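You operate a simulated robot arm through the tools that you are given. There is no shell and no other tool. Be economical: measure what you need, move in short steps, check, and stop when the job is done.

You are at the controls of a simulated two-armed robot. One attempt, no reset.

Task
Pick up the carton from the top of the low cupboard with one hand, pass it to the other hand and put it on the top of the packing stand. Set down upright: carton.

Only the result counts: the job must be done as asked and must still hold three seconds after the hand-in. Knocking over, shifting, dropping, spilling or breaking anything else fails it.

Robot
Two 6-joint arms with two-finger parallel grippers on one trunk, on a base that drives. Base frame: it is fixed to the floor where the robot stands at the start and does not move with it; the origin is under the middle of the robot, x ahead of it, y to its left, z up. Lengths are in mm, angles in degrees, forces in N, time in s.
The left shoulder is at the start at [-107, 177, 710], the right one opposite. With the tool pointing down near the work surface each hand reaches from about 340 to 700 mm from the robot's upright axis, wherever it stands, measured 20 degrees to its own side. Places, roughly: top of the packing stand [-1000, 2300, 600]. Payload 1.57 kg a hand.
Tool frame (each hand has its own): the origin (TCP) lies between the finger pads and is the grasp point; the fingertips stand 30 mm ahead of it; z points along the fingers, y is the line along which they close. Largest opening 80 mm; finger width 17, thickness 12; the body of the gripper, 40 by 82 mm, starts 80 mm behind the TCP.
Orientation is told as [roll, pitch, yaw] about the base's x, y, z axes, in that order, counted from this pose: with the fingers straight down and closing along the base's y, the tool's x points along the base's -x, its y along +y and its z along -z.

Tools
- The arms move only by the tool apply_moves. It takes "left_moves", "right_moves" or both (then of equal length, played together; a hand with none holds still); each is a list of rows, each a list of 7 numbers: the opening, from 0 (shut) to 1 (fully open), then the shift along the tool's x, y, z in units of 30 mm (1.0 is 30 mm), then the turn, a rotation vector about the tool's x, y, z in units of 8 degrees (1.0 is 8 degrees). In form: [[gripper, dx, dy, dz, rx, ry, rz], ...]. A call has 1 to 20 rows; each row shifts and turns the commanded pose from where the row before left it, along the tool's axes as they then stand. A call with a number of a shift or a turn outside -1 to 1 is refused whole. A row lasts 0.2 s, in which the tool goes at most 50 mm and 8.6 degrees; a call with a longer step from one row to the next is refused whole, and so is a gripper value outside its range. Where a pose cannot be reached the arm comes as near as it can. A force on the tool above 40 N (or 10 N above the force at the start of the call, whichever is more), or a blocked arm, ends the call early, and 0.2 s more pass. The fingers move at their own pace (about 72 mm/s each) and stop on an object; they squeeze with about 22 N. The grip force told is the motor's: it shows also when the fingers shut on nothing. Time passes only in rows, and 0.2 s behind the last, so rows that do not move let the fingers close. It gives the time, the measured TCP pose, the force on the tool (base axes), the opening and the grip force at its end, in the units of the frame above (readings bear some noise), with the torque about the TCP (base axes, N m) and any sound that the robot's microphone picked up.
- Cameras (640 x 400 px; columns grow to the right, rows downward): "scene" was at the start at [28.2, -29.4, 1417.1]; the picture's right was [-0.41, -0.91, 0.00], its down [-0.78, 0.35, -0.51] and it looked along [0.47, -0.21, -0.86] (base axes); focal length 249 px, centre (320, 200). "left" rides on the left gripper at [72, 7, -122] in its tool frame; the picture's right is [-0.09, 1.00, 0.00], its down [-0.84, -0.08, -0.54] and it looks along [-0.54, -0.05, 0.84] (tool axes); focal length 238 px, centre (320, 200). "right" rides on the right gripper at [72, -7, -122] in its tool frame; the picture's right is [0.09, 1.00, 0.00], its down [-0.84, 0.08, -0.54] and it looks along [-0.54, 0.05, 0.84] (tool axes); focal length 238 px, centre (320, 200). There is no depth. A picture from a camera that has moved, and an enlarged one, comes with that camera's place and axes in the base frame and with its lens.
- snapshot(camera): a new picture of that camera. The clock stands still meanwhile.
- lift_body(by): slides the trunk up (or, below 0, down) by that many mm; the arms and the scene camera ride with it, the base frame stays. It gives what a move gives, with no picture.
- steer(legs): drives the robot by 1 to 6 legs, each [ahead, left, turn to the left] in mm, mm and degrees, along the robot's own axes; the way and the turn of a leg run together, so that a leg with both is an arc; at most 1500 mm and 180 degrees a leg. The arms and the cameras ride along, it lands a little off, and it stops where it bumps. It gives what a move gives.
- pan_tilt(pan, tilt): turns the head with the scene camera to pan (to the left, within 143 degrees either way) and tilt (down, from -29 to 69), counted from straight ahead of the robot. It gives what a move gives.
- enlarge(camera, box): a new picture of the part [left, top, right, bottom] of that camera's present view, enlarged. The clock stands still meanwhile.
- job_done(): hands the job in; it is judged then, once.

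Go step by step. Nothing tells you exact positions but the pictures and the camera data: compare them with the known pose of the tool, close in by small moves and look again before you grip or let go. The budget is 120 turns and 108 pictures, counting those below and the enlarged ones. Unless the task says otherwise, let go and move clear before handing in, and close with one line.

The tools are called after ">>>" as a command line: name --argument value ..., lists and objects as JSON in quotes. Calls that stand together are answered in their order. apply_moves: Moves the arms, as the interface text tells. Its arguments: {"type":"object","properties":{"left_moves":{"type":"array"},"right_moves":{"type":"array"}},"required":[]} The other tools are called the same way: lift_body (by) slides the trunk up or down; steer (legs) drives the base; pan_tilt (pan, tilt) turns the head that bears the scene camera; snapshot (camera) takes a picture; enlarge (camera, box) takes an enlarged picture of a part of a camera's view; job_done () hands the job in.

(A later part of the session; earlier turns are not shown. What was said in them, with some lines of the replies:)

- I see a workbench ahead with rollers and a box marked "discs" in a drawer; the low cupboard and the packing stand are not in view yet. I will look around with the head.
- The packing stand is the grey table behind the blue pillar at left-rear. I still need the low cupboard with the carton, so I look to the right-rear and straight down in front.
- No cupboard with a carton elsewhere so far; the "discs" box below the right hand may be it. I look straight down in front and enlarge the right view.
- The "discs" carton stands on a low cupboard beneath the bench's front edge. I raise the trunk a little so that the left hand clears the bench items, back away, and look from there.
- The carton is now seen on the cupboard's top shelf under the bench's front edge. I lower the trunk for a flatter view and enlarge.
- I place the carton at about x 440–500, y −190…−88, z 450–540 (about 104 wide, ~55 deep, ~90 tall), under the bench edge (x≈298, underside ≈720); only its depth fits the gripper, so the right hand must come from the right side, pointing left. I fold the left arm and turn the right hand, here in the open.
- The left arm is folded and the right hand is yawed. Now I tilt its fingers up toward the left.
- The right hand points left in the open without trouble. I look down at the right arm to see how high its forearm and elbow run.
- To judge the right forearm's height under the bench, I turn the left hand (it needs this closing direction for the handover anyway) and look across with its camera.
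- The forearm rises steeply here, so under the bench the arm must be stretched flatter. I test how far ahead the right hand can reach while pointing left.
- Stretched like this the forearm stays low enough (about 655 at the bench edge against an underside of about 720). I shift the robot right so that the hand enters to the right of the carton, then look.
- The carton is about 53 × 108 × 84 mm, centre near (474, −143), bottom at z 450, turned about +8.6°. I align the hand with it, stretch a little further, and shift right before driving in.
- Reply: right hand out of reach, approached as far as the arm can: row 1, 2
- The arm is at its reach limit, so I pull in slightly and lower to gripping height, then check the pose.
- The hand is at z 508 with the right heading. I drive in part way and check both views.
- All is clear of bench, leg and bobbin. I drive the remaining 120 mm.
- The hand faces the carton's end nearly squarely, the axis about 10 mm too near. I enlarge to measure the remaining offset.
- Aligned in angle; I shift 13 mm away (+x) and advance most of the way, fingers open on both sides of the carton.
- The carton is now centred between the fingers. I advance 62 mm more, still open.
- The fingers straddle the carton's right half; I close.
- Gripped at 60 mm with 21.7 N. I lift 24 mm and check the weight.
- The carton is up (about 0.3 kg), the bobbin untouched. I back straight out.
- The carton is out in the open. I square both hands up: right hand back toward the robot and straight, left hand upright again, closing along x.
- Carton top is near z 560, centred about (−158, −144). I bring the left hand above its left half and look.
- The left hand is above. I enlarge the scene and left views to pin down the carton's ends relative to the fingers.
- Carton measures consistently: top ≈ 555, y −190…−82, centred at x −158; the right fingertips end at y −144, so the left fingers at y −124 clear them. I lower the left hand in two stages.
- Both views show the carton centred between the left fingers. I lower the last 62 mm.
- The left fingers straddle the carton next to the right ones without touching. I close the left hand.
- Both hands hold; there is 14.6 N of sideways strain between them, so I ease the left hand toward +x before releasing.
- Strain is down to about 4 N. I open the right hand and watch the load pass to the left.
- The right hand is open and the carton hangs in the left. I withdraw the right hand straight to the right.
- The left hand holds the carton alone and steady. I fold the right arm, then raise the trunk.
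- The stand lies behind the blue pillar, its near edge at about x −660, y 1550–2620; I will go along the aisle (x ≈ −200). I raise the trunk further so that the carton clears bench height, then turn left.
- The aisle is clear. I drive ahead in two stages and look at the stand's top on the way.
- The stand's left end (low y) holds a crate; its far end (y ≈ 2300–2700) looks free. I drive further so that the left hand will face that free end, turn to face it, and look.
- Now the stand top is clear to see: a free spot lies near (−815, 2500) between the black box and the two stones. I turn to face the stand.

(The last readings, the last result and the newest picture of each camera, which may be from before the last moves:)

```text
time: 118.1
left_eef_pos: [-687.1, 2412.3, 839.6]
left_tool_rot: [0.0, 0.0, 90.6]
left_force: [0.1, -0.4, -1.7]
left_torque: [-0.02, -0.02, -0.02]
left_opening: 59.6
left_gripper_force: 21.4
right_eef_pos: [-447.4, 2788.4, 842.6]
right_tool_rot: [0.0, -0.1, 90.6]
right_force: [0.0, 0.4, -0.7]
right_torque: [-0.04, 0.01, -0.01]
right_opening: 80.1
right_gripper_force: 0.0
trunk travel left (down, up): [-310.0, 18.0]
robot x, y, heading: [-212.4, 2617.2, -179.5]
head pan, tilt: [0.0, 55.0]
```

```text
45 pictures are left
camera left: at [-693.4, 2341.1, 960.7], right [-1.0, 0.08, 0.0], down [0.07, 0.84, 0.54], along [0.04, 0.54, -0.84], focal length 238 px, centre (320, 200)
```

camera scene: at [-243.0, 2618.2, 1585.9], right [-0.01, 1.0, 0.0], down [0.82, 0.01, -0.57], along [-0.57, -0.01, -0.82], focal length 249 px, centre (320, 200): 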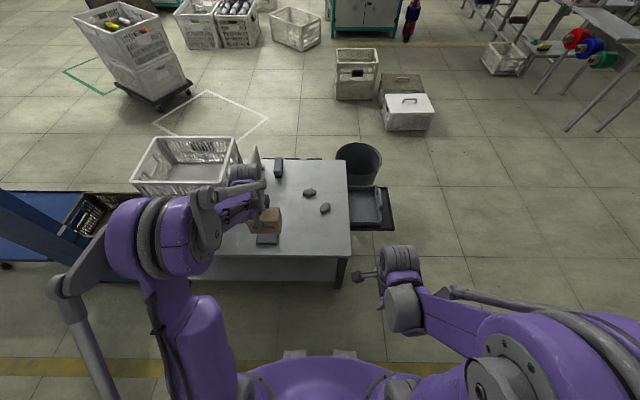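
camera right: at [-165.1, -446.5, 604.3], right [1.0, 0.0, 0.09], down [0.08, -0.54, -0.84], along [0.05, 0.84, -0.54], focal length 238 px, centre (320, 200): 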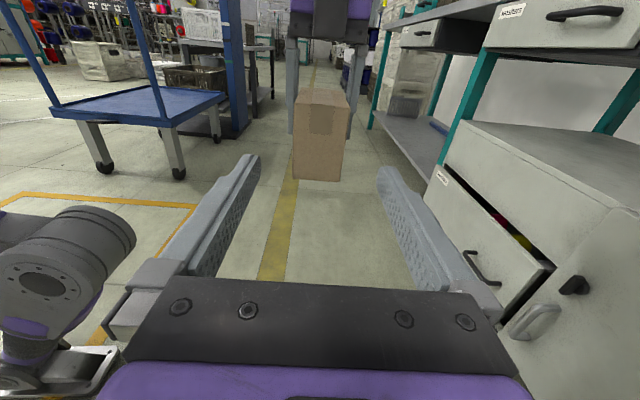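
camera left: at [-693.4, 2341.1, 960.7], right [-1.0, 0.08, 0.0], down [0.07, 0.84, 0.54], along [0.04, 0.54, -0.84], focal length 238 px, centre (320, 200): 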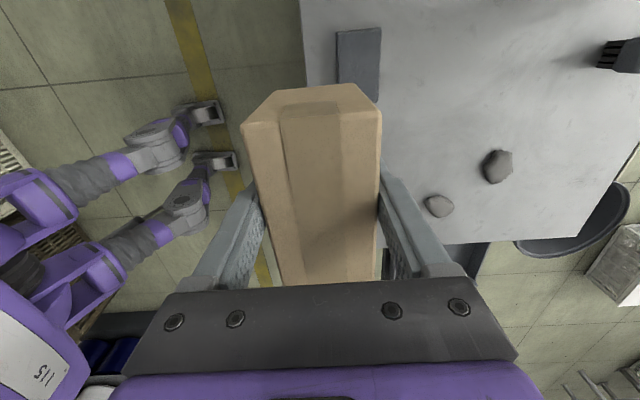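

I shift right and ahead so that the carton hangs above the free spot, then check from above before lowering.

>>> steer --legs '[[90, -90, 0]]'

>>> apply_moves --left_moves '[[0, 0, 0.6, 0, 0, 0, 0], [0, 0, 0.7, 0, 0, 0, 0], [0, 0, 0, 0, 0, 0, 0]]'

>>> snapshot --camera "left"

>>> snapshot --camera "scene"

```text
time: 119.6
left_eef_pos: [-776.8, 2502.3, 839.9]
left_tool_rot: [-0.1, 0.1, 90.5]
left_force: [-0.3, 0.1, -2.1]
left_torque: [-0.01, -0.01, 0.02]
left_opening: 59.8
left_gripper_force: 21.9
right_eef_pos: [-535.2, 2879.7, 843.3]
right_tool_rot: [-0.1, -0.1, 90.2]
right_force: [0.6, 0.2, 0.2]
right_torque: [-0.03, -0.01, -0.01]
right_opening: 79.8
right_gripper_force: 0.0
trunk travel left (down, up): [-310.0, 18.0]
robot x, y, heading: [-302.0, 2710.0, -179.5]
head pan, tilt: [0.0, 55.0]
```

```text
time: 120.4
left_eef_pos: [-814.6, 2502.4, 840.2]
left_tool_rot: [0.0, 0.0, 90.4]
left_force: [0.2, -0.3, -2.4]
left_torque: [-0.02, -0.02, -0.01]
left_opening: 59.6
left_gripper_force: 21.8
right_eef_pos: [-535.3, 2879.0, 843.2]
right_tool_rot: [-0.1, -0.1, 90.3]
right_force: [-1.4, -0.1, 0.6]
right_torque: [-0.01, 0.0, 0.01]
right_opening: 80.1
right_gripper_force: 0.0
trunk travel left (down, up): [-310.0, 18.0]
robot x, y, heading: [-298.1, 2707.8, -179.6]
head pan, tilt: [0.0, 55.0]
```

```text
44 pictures are left
camera left: at [-821.0, 2430.5, 961.0], right [-1.0, 0.08, 0.0], down [0.07, 0.84, 0.54], along [0.04, 0.54, -0.84], focal length 238 px, centre (320, 200)
```

left: 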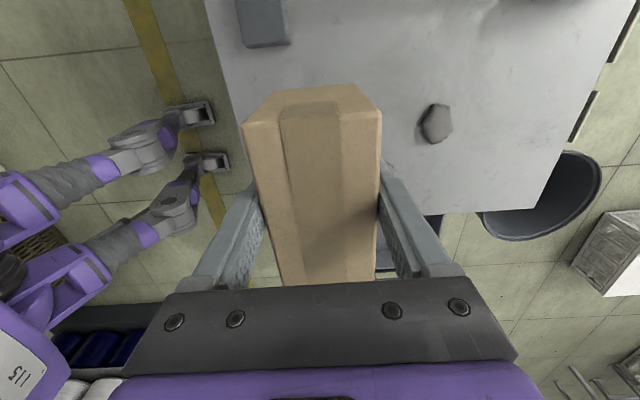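

```text
43 pictures are left
camera scene: at [-331.8, 2707.3, 1585.9], right [-0.01, 1.0, 0.0], down [0.82, 0.01, -0.57], along [-0.57, 0.0, -0.82], focal length 249 px, centre (320, 200)
```

scene: 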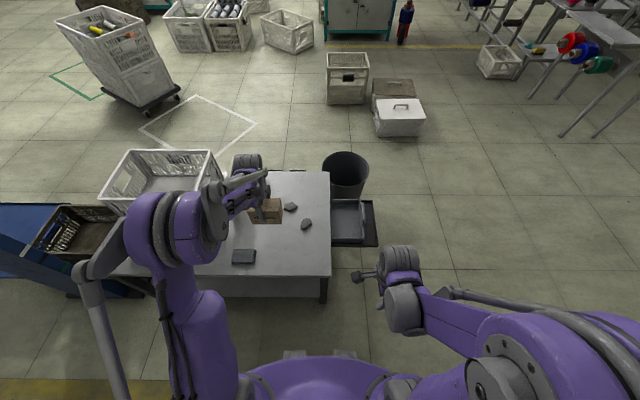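

The carton hangs over free table, stones and black box clear. I lower the trunk 140 mm and look again.

>>> apply_moves --left_moves '[[0, 0.33, 0, 0, 0, 0, 0], [0, 0, 0, 0, 0, 0, 0]]'

>>> lift_body --by -140

>>> snapshot --camera "left"

>>> enlarge --camera "scene" --box '[200, 140, 360, 240]'

>>> snapshot --camera "right"

```text
time: 121.0
left_eef_pos: [-815.3, 2491.8, 840.1]
left_tool_rot: [0.0, -0.1, 90.5]
left_force: [0.5, -0.5, -2.4]
left_torque: [-0.02, -0.03, -0.04]
left_opening: 59.8
left_gripper_force: 22.1
right_eef_pos: [-535.9, 2878.8, 843.1]
right_tool_rot: [0.0, -0.1, 90.2]
right_force: [0.4, -0.3, -0.2]
right_torque: [-0.01, 0.03, 0.01]
right_opening: 80.0
right_gripper_force: 0.0
trunk travel left (down, up): [-310.0, 18.0]
robot x, y, heading: [-303.5, 2707.7, -179.5]
head pan, tilt: [0.0, 55.0]
```

```text
time: 122.6
left_eef_pos: [-815.9, 2491.4, 700.2]
left_tool_rot: [0.0, 0.0, 90.5]
left_force: [-0.3, 0.0, -2.4]
left_torque: [0.01, 0.03, -0.01]
left_opening: 60.1
left_gripper_force: 22.1
right_eef_pos: [-535.4, 2878.9, 703.1]
right_tool_rot: [0.1, 0.0, 90.3]
right_force: [-0.1, -0.4, 0.8]
right_torque: [-0.03, 0.0, 0.03]
right_opening: 80.0
right_gripper_force: 0.1
trunk travel left (down, up): [-170.0, 158.0]
robot x, y, heading: [-301.0, 2713.3, -179.5]
head pan, tilt: [0.0, 55.0]
```

```text
42 pictures are left
camera left: at [-822.1, 2421.0, 820.9], right [-1.0, 0.08, 0.0], down [0.07, 0.84, 0.54], along [0.04, 0.54, -0.84], focal length 238 px, centre (320, 200)
```

left: 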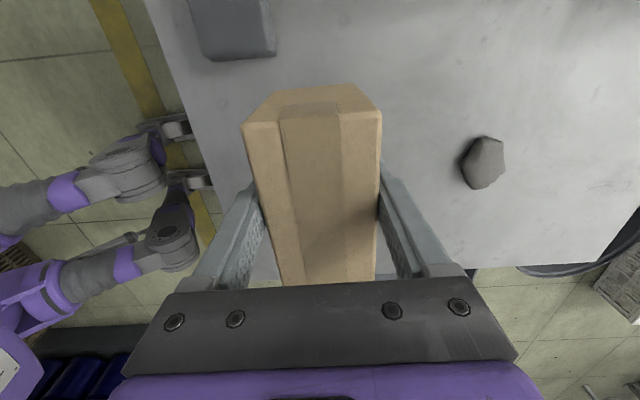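

```text
4.00 times, centred on (280, 190) of scene
camera zoom: at [-339.1, 2707.4, 1442.1], right [-0.01, 1.0, 0.0], down [0.82, 0.01, -0.57], along [-0.57, 0.0, -0.82], focal length 997 px, centre (480, 240)
```

zoom: 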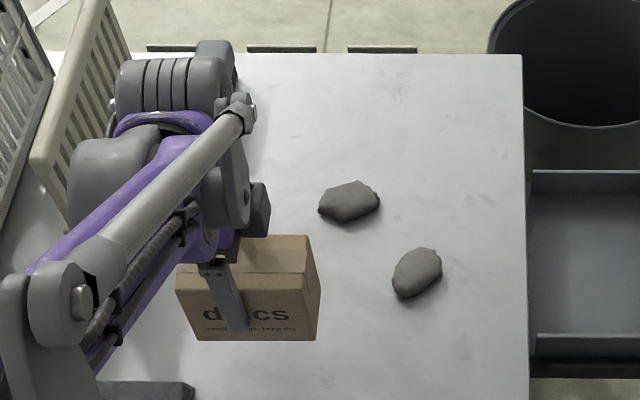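

```text
40 pictures are left
camera right: at [-528.9, 2806.8, 825.4], right [-1.0, -0.1, 0.0], down [-0.08, 0.84, 0.54], along [-0.05, 0.54, -0.84], focal length 238 px, centre (320, 200)
```

right: 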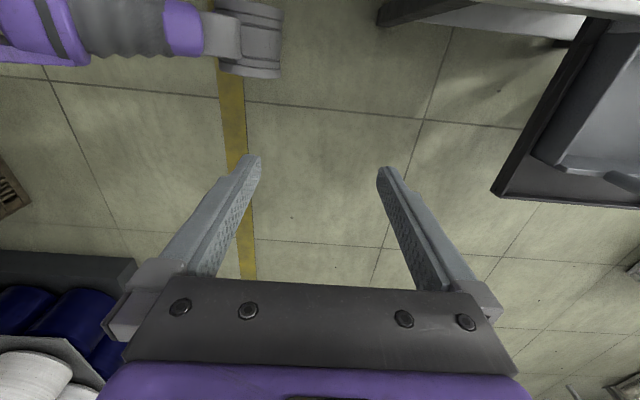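

The carton is level and about 40 mm above the table. I lower 27 mm, then creep down until the force changes.

>>> apply_moves --left_moves '[[0, 0, 0, 0.5, 0, 0, 0], [0, 0, 0, 0.4, 0, 0, 0], [0, 0, 0, 0, 0, 0, 0]]'

>>> enlarge --camera "scene" --box '[220, 180, 316, 240]'

```text
time: 123.4
left_eef_pos: [-815.9, 2491.7, 673.7]
left_tool_rot: [0.0, 0.0, 90.5]
left_force: [0.0, -0.7, -2.3]
left_torque: [0.0, 0.01, 0.0]
left_opening: 59.6
left_gripper_force: 21.9
right_eef_pos: [-535.6, 2877.8, 702.9]
right_tool_rot: [0.0, 0.0, 90.4]
right_force: [0.2, 0.0, 0.9]
right_torque: [0.01, 0.0, -0.03]
right_opening: 80.0
right_gripper_force: 0.2
trunk travel left (down, up): [-170.0, 158.0]
robot x, y, heading: [-305.2, 2710.2, -179.3]
head pan, tilt: [0.0, 55.0]
```

```text
6.67 times, centred on (268, 210) of scene
camera zoom: at [-338.9, 2707.4, 1442.1], right [-0.01, 1.0, 0.0], down [0.82, 0.01, -0.57], along [-0.57, 0.0, -0.82], focal length 1661 px, centre (667, 133)
```

zoom: 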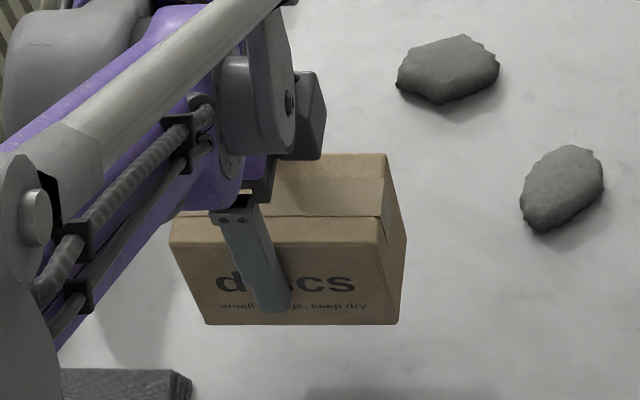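

>>> apply_moves --left_moves '[[0, 0, 0, 0.2, 0, 0, 0], [0, 0, 0, 0.1, 0, 0, 0], [0, 0, 0, 0, 0, 0, 0]]'

```text
time: 124.2
left_eef_pos: [-816.6, 2491.8, 662.4]
left_tool_rot: [0.0, 0.0, 90.6]
left_force: [-0.3, 1.0, -2.0]
left_torque: [-0.02, -0.02, 0.01]
left_opening: 59.8
left_gripper_force: 21.9
right_eef_pos: [-534.8, 2878.0, 701.5]
right_tool_rot: [0.0, -0.1, 90.2]
right_force: [-1.0, 0.2, -1.0]
right_torque: [-0.01, 0.01, 0.02]
right_opening: 80.1
right_gripper_force: 0.1
trunk travel left (down, up): [-170.0, 158.0]
robot x, y, heading: [-302.1, 2709.1, -179.5]
head pan, tilt: [0.0, 55.0]
```

No contact yet at 662; I creep 4 mm further.

>>> apply_moves --left_moves '[[0, 0, 0, 0.07, 0, 0, 0], [0, 0, 0, 0.07, 0, 0, 0], [0, 0, 0, 0, 0, 0, 0]]'

>>> snapshot --camera "left"

```text
time: 125.0
left_eef_pos: [-816.5, 2492.3, 658.9]
left_tool_rot: [0.0, 0.0, 90.6]
left_force: [0.1, 0.4, -2.1]
left_torque: [-0.02, 0.04, -0.01]
left_opening: 59.8
left_gripper_force: 22.3
right_eef_pos: [-535.7, 2878.8, 702.6]
right_tool_rot: [-0.1, -0.1, 90.3]
right_force: [-0.7, 0.2, 0.3]
right_torque: [0.01, -0.01, -0.01]
right_opening: 79.9
right_gripper_force: 0.1
trunk travel left (down, up): [-170.0, 158.0]
robot x, y, heading: [-303.7, 2710.2, -179.4]
head pan, tilt: [0.0, 55.0]
```

```text
38 pictures are left
camera left: at [-822.1, 2421.0, 780.3], right [-1.0, 0.08, 0.0], down [0.07, 0.84, 0.54], along [0.04, 0.54, -0.84], focal length 238 px, centre (320, 200)
```

left: 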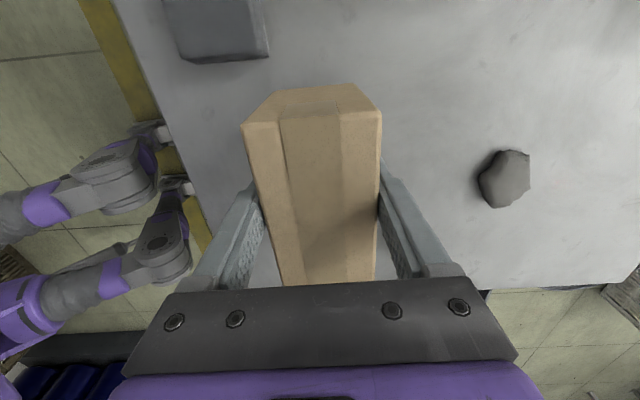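

Still hanging free; I creep further in 2 mm steps.

>>> apply_moves --left_moves '[[0, 0, 0, 0.07, 0, 0, 0], [0, 0, 0, 0.07, 0, 0, 0], [0, 0, 0, 0, 0, 0, 0]]'

>>> enlarge --camera "scene" --box '[220, 180, 316, 240]'

```text
time: 125.8
left_eef_pos: [-817.1, 2493.9, 655.2]
left_tool_rot: [0.0, 0.1, 90.6]
left_force: [-0.6, 0.1, -1.5]
left_torque: [-0.02, -0.03, 0.03]
left_opening: 59.9
left_gripper_force: 22.3
right_eef_pos: [-536.3, 2879.5, 703.2]
right_tool_rot: [0.1, -0.1, 90.3]
right_force: [0.3, -0.2, -0.1]
right_torque: [0.02, 0.01, 0.01]
right_opening: 79.9
right_gripper_force: 0.1
trunk travel left (down, up): [-170.0, 158.0]
robot x, y, heading: [-297.7, 2707.5, -179.3]
head pan, tilt: [0.0, 55.0]
```

```text
6.67 times, centred on (268, 210) of scene
camera zoom: at [-339.0, 2707.4, 1442.1], right [-0.01, 1.0, 0.0], down [0.82, 0.01, -0.57], along [-0.57, 0.0, -0.82], focal length 1661 px, centre (667, 133)
```

zoom: 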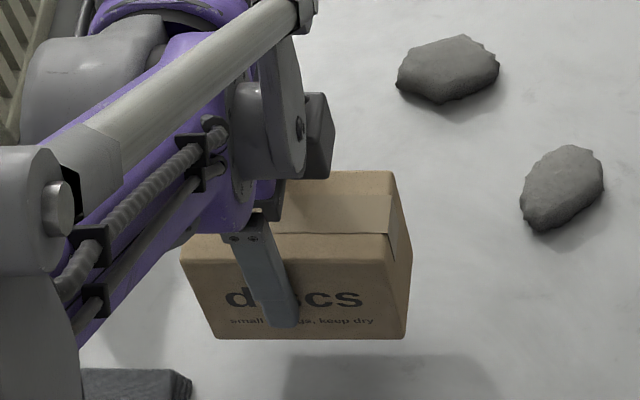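

The shadow shows a small gap still. I go on in fine steps.

>>> apply_moves --left_moves '[[0, 0, 0, 0.1, 0, 0, 0], [0, 0, 0, 0.1, 0, 0, 0], [0, 0, 0, 0, 0, 0, 0]]'

```text
time: 126.6
left_eef_pos: [-817.1, 2493.3, 650.1]
left_tool_rot: [0.0, 0.1, 90.4]
left_force: [-0.2, 0.5, -1.2]
left_torque: [-0.08, 0.0, -0.03]
left_opening: 59.7
left_gripper_force: 22.2
right_eef_pos: [-536.1, 2878.8, 704.1]
right_tool_rot: [0.0, -0.1, 90.3]
right_force: [-0.5, 0.5, 0.7]
right_torque: [-0.01, 0.0, 0.02]
right_opening: 80.1
right_gripper_force: 0.1
trunk travel left (down, up): [-170.0, 158.0]
robot x, y, heading: [-301.8, 2706.3, -179.9]
head pan, tilt: [0.0, 55.0]
```

>>> apply_moves --left_moves '[[0, 0, 0, 0.1, 0, 0, 0], [0, 0, 0, 0, 0, 0, 0]]'

>>> enlarge --camera "scene" --box '[220, 180, 316, 240]'

```text
time: 127.2
left_eef_pos: [-817.2, 2493.9, 646.6]
left_tool_rot: [0.0, 0.0, 90.4]
left_force: [0.4, 0.0, -2.3]
left_torque: [-0.02, 0.0, -0.01]
left_opening: 59.5
left_gripper_force: 21.9
right_eef_pos: [-535.3, 2878.5, 703.2]
right_tool_rot: [-0.1, -0.1, 90.3]
right_force: [0.4, -1.1, -0.1]
right_torque: [0.02, 0.04, 0.01]
right_opening: 80.0
right_gripper_force: 0.1
trunk travel left (down, up): [-170.0, 158.0]
robot x, y, heading: [-301.3, 2708.6, -179.3]
head pan, tilt: [0.0, 55.0]
```

```text
6.67 times, centred on (268, 210) of scene
camera zoom: at [-339.0, 2707.4, 1442.1], right [-0.01, 1.0, 0.0], down [0.82, 0.01, -0.57], along [-0.57, 0.0, -0.82], focal length 1661 px, centre (667, 133)
```

zoom: 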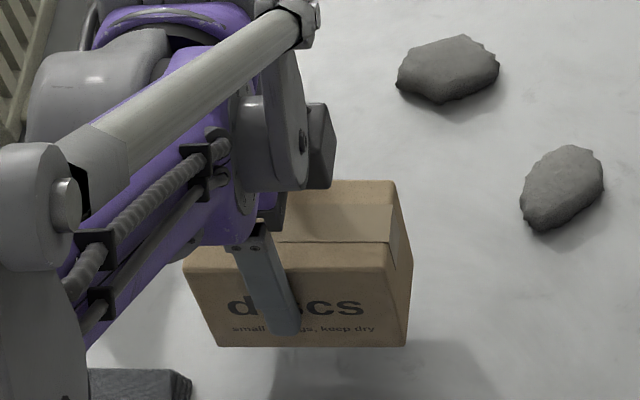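

Still a slight gap. I continue down 6 mm in fine steps.

>>> apply_moves --left_moves '[[0, 0, 0, 0.1, 0, 0, 0], [0, 0, 0, 0.1, 0, 0, 0], [0, 0, 0, 0, 0, 0, 0]]'

```text
time: 128.0
left_eef_pos: [-816.8, 2492.4, 640.0]
left_tool_rot: [0.0, -0.1, 90.5]
left_force: [0.3, -0.3, -2.3]
left_torque: [0.01, 0.01, -0.02]
left_opening: 59.7
left_gripper_force: 22.3
right_eef_pos: [-536.0, 2879.0, 703.2]
right_tool_rot: [0.0, 0.0, 90.3]
right_force: [-1.0, 0.4, -0.2]
right_torque: [0.02, 0.02, 0.0]
right_opening: 80.0
right_gripper_force: 0.0
trunk travel left (down, up): [-170.0, 158.0]
robot x, y, heading: [-303.0, 2712.3, -179.7]
head pan, tilt: [0.0, 55.0]
```

>>> apply_moves --left_moves '[[0, 0, 0, 0.08, 0, 0, 0], [0, 0, 0, 0.08, 0, 0, 0], [0, 0, 0, 0, 0, 0, 0]]'

>>> enlarge --camera "scene" --box '[220, 180, 316, 240]'

```text
time: 128.8
left_eef_pos: [-816.1, 2492.4, 636.3]
left_tool_rot: [0.0, 0.1, 90.6]
left_force: [-0.3, 0.2, -1.9]
left_torque: [0.0, 0.02, 0.01]
left_opening: 59.7
left_gripper_force: 22.1
right_eef_pos: [-535.4, 2878.7, 702.7]
right_tool_rot: [0.0, -0.2, 90.3]
right_force: [0.5, -0.4, -0.1]
right_torque: [0.01, -0.02, 0.0]
right_opening: 80.0
right_gripper_force: 0.0
trunk travel left (down, up): [-170.0, 158.0]
robot x, y, heading: [-300.9, 2710.8, -179.4]
head pan, tilt: [0.0, 55.0]
```

```text
6.67 times, centred on (268, 210) of scene
camera zoom: at [-339.0, 2707.4, 1442.1], right [-0.01, 1.0, 0.0], down [0.82, 0.01, -0.57], along [-0.57, 0.0, -0.82], focal length 1661 px, centre (667, 133)
```

zoom: 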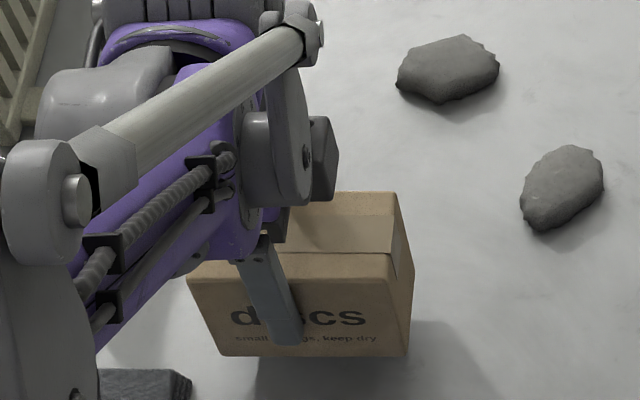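

No contact yet by the force; I keep creeping.

>>> apply_moves --left_moves '[[0, 0, 0, 0.08, 0, 0, 0], [0, 0, 0, 0.08, 0, 0, 0], [0, 0, 0, 0, 0, 0, 0]]'

>>> snapshot --camera "left"

```text
time: 129.6
left_eef_pos: [-815.7, 2491.9, 631.1]
left_tool_rot: [0.0, -0.1, 90.4]
left_force: [-0.2, -0.7, -2.0]
left_torque: [-0.04, -0.01, -0.03]
left_opening: 59.7
left_gripper_force: 21.9
right_eef_pos: [-535.6, 2878.9, 703.7]
right_tool_rot: [-0.1, -0.2, 90.3]
right_force: [-0.3, 0.0, 0.5]
right_torque: [0.01, -0.02, 0.0]
right_opening: 80.0
right_gripper_force: 0.2
trunk travel left (down, up): [-170.0, 158.0]
robot x, y, heading: [-299.8, 2706.0, -179.6]
head pan, tilt: [0.0, 55.0]
```

```text
34 pictures are left
camera left: at [-821.8, 2420.8, 751.7], right [-1.0, 0.08, 0.0], down [0.07, 0.84, 0.54], along [0.04, 0.54, -0.84], focal length 238 px, centre (320, 200)
```

left: 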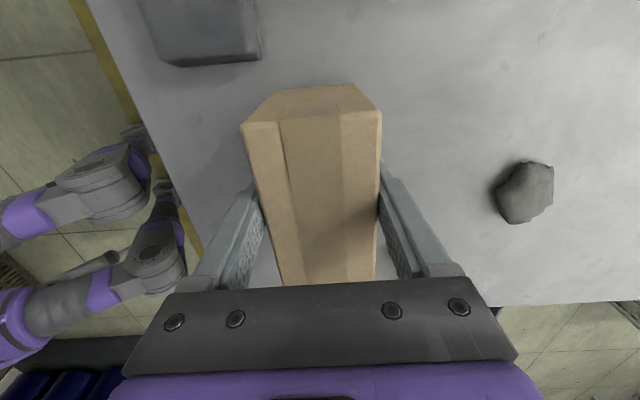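

Triangulating the stone gives a table height near 545, so roughly 20 mm remain. I go down 12 mm, then fine.

>>> apply_moves --left_moves '[[0, 0, 0, 0.1, 0, 0, 0], [0, 0, 0, 0.1, 0, 0, 0], [0, 0, 0, 0.1, 0, 0, 0], [0, 0, 0, 0.1, 0, 0, 0], [0, 0, 0, 0, 0, 0, 0]]'

>>> enlarge --camera "scene" --box '[220, 190, 316, 250]'

```text
time: 130.8
left_eef_pos: [-816.1, 2491.7, 619.5]
left_tool_rot: [-0.1, 0.0, 90.5]
left_force: [0.1, -0.6, -2.1]
left_torque: [-0.02, -0.02, -0.03]
left_opening: 60.0
left_gripper_force: 21.9
right_eef_pos: [-535.6, 2879.2, 703.6]
right_tool_rot: [0.1, -0.1, 90.3]
right_force: [-0.4, 0.8, 0.0]
right_torque: [0.03, 0.01, 0.0]
right_opening: 80.2
right_gripper_force: 0.1
trunk travel left (down, up): [-170.0, 158.0]
robot x, y, heading: [-305.3, 2708.2, -179.6]
head pan, tilt: [0.0, 55.0]
```

```text
6.67 times, centred on (268, 220) of scene
camera zoom: at [-338.9, 2707.4, 1442.1], right [-0.01, 1.0, 0.0], down [0.82, 0.01, -0.57], along [-0.57, 0.0, -0.82], focal length 1661 px, centre (667, 67)
```

zoom: 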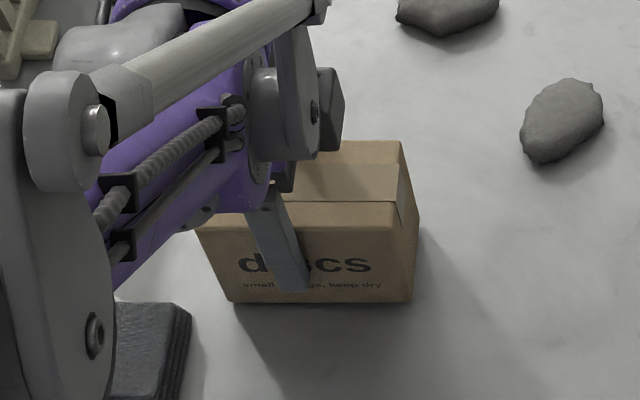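

Very close now; fine steps until contact.

>>> apply_moves --left_moves '[[0, 0, 0, 0.07, 0, 0, 0], [0, 0, 0, 0.07, 0, 0, 0], [0, 0, 0, 0, 0, 0, 0]]'

```text
time: 131.6
left_eef_pos: [-815.9, 2492.3, 615.4]
left_tool_rot: [0.1, 0.0, 90.6]
left_force: [-5.5, -1.3, 18.2]
left_torque: [0.37, -0.2, -0.03]
left_opening: 59.8
left_gripper_force: 21.7
right_eef_pos: [-533.8, 2879.3, 703.6]
right_tool_rot: [0.1, -0.1, 90.2]
right_force: [-0.8, -0.4, -0.2]
right_torque: [0.0, 0.02, 0.02]
right_opening: 80.0
right_gripper_force: 0.1
trunk travel left (down, up): [-170.0, 158.0]
robot x, y, heading: [-301.3, 2711.9, -179.5]
head pan, tilt: [0.0, 55.0]
```

Contact with the table (18 N). I ease up about 1 mm and look before releasing.

>>> apply_moves --left_moves '[[0, 0, 0, -0.035, 0, 0, 0], [0, 0, 0, 0, 0, 0, 0]]'

>>> enlarge --camera "scene" --box '[220, 190, 316, 250]'

>>> snapshot --camera "left"

```text
time: 132.2
left_eef_pos: [-816.1, 2492.9, 615.6]
left_tool_rot: [0.1, -0.1, 90.5]
left_force: [-1.1, 0.8, -0.6]
left_torque: [-0.01, 0.11, -0.06]
left_opening: 59.8
left_gripper_force: 22.0
right_eef_pos: [-535.1, 2878.6, 702.9]
right_tool_rot: [0.0, -0.1, 90.3]
right_force: [0.0, 0.0, -0.3]
right_torque: [0.01, 0.02, -0.02]
right_opening: 80.1
right_gripper_force: 0.1
trunk travel left (down, up): [-170.0, 158.0]
robot x, y, heading: [-304.0, 2709.7, -179.8]
head pan, tilt: [0.0, 55.0]
```

```text
6.67 times, centred on (268, 220) of scene
camera zoom: at [-338.8, 2707.6, 1442.0], right [-0.01, 1.0, 0.0], down [0.82, 0.01, -0.57], along [-0.57, 0.0, -0.82], focal length 1661 px, centre (667, 67)
```

zoom: 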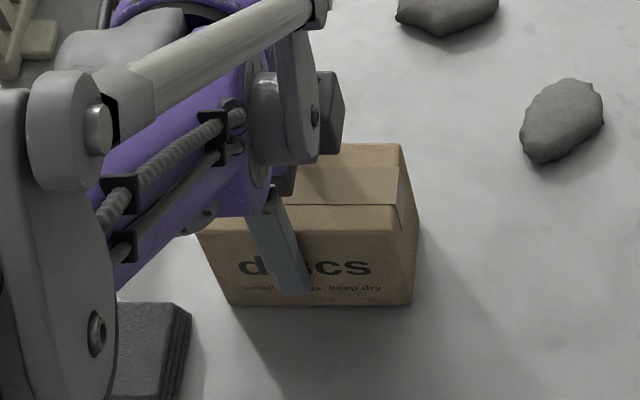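

```text
31 pictures are left
camera left: at [-821.7, 2421.0, 736.9], right [-1.0, 0.08, 0.0], down [0.07, 0.84, 0.54], along [0.05, 0.54, -0.84], focal length 238 px, centre (320, 200)
```

left: 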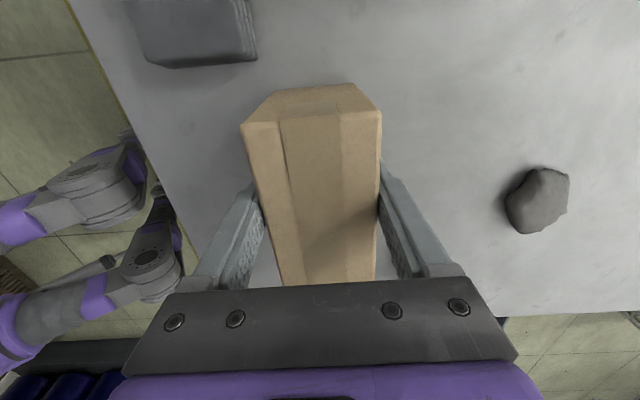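

The carton stands on the table. I open the left hand slowly.

>>> apply_moves --left_moves '[[0.85, 0, 0, 0, 0, 0, 0], [0.95, 0, 0, 0, 0, 0, 0], [1, 0, 0, 0, 0, 0, 0]]'

>>> snapshot --camera "left"

>>> enlarge --camera "scene" --box '[220, 190, 316, 250]'

```text
time: 133.0
left_eef_pos: [-815.6, 2492.4, 616.5]
left_tool_rot: [0.0, 0.0, 90.5]
left_force: [0.1, 0.3, 0.5]
left_torque: [0.01, -0.01, 0.02]
left_opening: 80.0
left_gripper_force: 0.0
right_eef_pos: [-535.8, 2878.2, 703.0]
right_tool_rot: [0.0, -0.1, 90.3]
right_force: [0.2, 0.1, -0.6]
right_torque: [-0.02, 0.02, 0.0]
right_opening: 80.0
right_gripper_force: 0.0
trunk travel left (down, up): [-170.0, 158.0]
robot x, y, heading: [-298.6, 2708.2, -179.3]
head pan, tilt: [0.0, 55.0]
```

```text
30 pictures are left
camera left: at [-821.8, 2420.7, 737.3], right [-1.0, 0.08, 0.0], down [0.07, 0.84, 0.54], along [0.04, 0.54, -0.84], focal length 238 px, centre (320, 200)
```

left: 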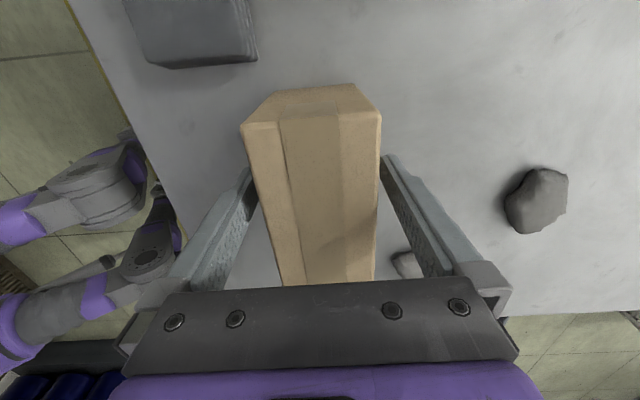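

```text
6.67 times, centred on (268, 220) of scene
camera zoom: at [-338.8, 2707.5, 1442.1], right [-0.01, 1.0, 0.0], down [0.82, 0.01, -0.57], along [-0.57, 0.0, -0.82], focal length 1661 px, centre (667, 67)
```

zoom: 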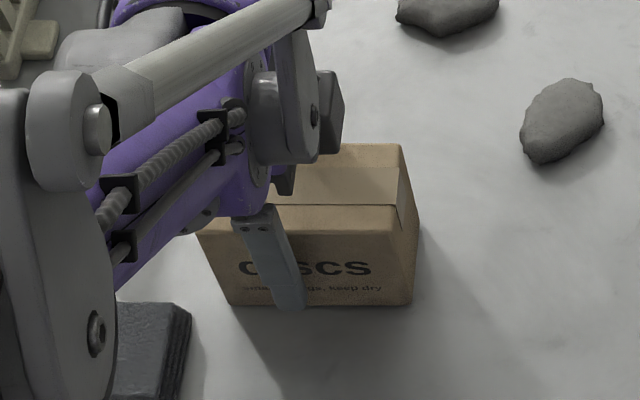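

The carton stands upright, free between the open fingers. I draw the left hand straight up, clear of it.

>>> apply_moves --left_moves '[[1, 0, 0, -0.4, 0, 0, 0], [1, 0, 0, -0.8, 0, 0, 0], [1, 0, 0, -0.9, 0, 0, 0], [1, 0, 0, -0.9, 0, 0, 0], [1, 0, 0, -0.9, 0, 0, 0], [1, 0, 0, -0.9, 0, 0, 0]]'

>>> lift_body --by 100

>>> steer --legs '[[-200, 0, 0]]'

>>> snapshot --camera "scene"

>>> enlarge --camera "scene" --box '[180, 100, 340, 200]'

```text
time: 134.4
left_eef_pos: [-816.5, 2492.9, 761.6]
left_tool_rot: [0.0, 0.0, 90.6]
left_force: [-0.5, 0.1, 0.5]
left_torque: [0.0, 0.0, 0.04]
left_opening: 80.1
left_gripper_force: 0.0
right_eef_pos: [-535.2, 2879.5, 703.4]
right_tool_rot: [0.0, -0.1, 90.3]
right_force: [0.3, 1.2, 0.6]
right_torque: [0.02, 0.01, 0.02]
right_opening: 80.2
right_gripper_force: 0.1
trunk travel left (down, up): [-170.0, 158.0]
robot x, y, heading: [-299.9, 2709.9, -179.6]
head pan, tilt: [0.0, 55.0]
```

```text
time: 135.8
left_eef_pos: [-814.4, 2491.4, 859.7]
left_tool_rot: [-0.1, 0.0, 90.5]
left_force: [0.6, -0.3, -0.3]
left_torque: [0.01, 0.03, 0.02]
left_opening: 79.9
left_gripper_force: 0.1
right_eef_pos: [-534.8, 2878.0, 802.9]
right_tool_rot: [-0.1, -0.1, 90.3]
right_force: [0.7, -0.4, 0.2]
right_torque: [-0.01, 0.07, -0.02]
right_opening: 80.1
right_gripper_force: 0.0
trunk travel left (down, up): [-270.0, 58.0]
robot x, y, heading: [-303.1, 2709.0, -179.5]
head pan, tilt: [0.0, 55.0]
```

```text
time: 137.4
left_eef_pos: [-617.7, 2496.0, 860.3]
left_tool_rot: [0.1, 0.0, 90.4]
left_force: [0.1, -1.2, -0.3]
left_torque: [0.0, -0.01, -0.01]
left_opening: 80.1
left_gripper_force: 0.1
right_eef_pos: [-334.5, 2881.2, 804.0]
right_tool_rot: [0.0, -0.3, 90.2]
right_force: [0.7, 0.4, 0.7]
right_torque: [0.02, -0.02, 0.01]
right_opening: 80.3
right_gripper_force: 0.1
trunk travel left (down, up): [-270.0, 58.0]
robot x, y, heading: [-101.4, 2708.2, -179.8]
head pan, tilt: [0.0, 55.0]
```

```text
28 pictures are left
camera scene: at [-133.9, 2708.9, 1541.9], right [-0.01, 1.0, 0.0], down [0.82, 0.0, -0.57], along [-0.57, 0.0, -0.82], focal length 249 px, centre (320, 200)
```

scene: 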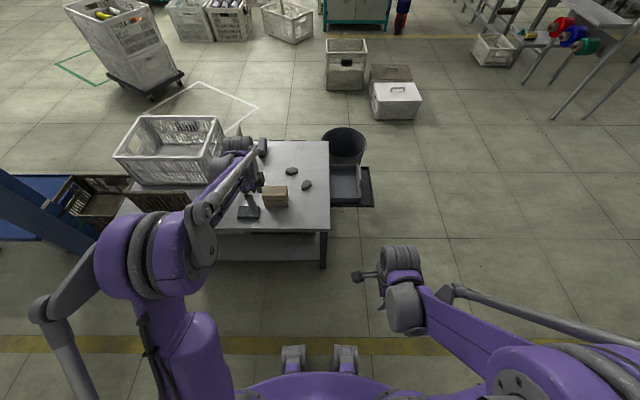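

```text
4.00 times, centred on (260, 150) of scene
camera zoom: at [-133.9, 2708.9, 1541.9], right [-0.01, 1.0, 0.0], down [0.82, 0.0, -0.57], along [-0.57, 0.0, -0.82], focal length 997 px, centre (560, 400)
```

zoom: 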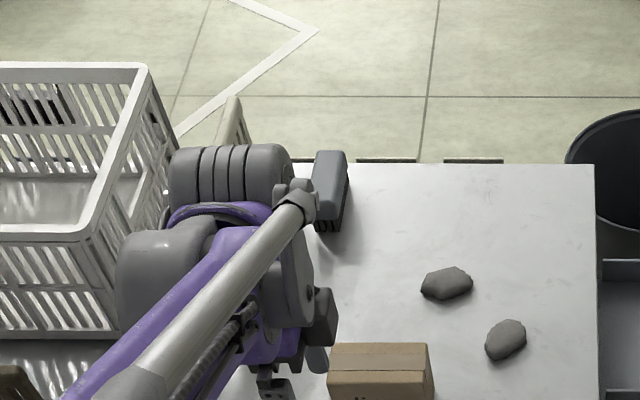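

The carton stands upright on the packing stand, everything around it is in place, and both hands are clear. I hand the job in.

>>> job_done

```text
The job is handed in.
```

The right hand picked the carton off the low cupboard and passed it to the left. It now stands upright on the packing stand, with both hands clear and nothing else visibly moved.
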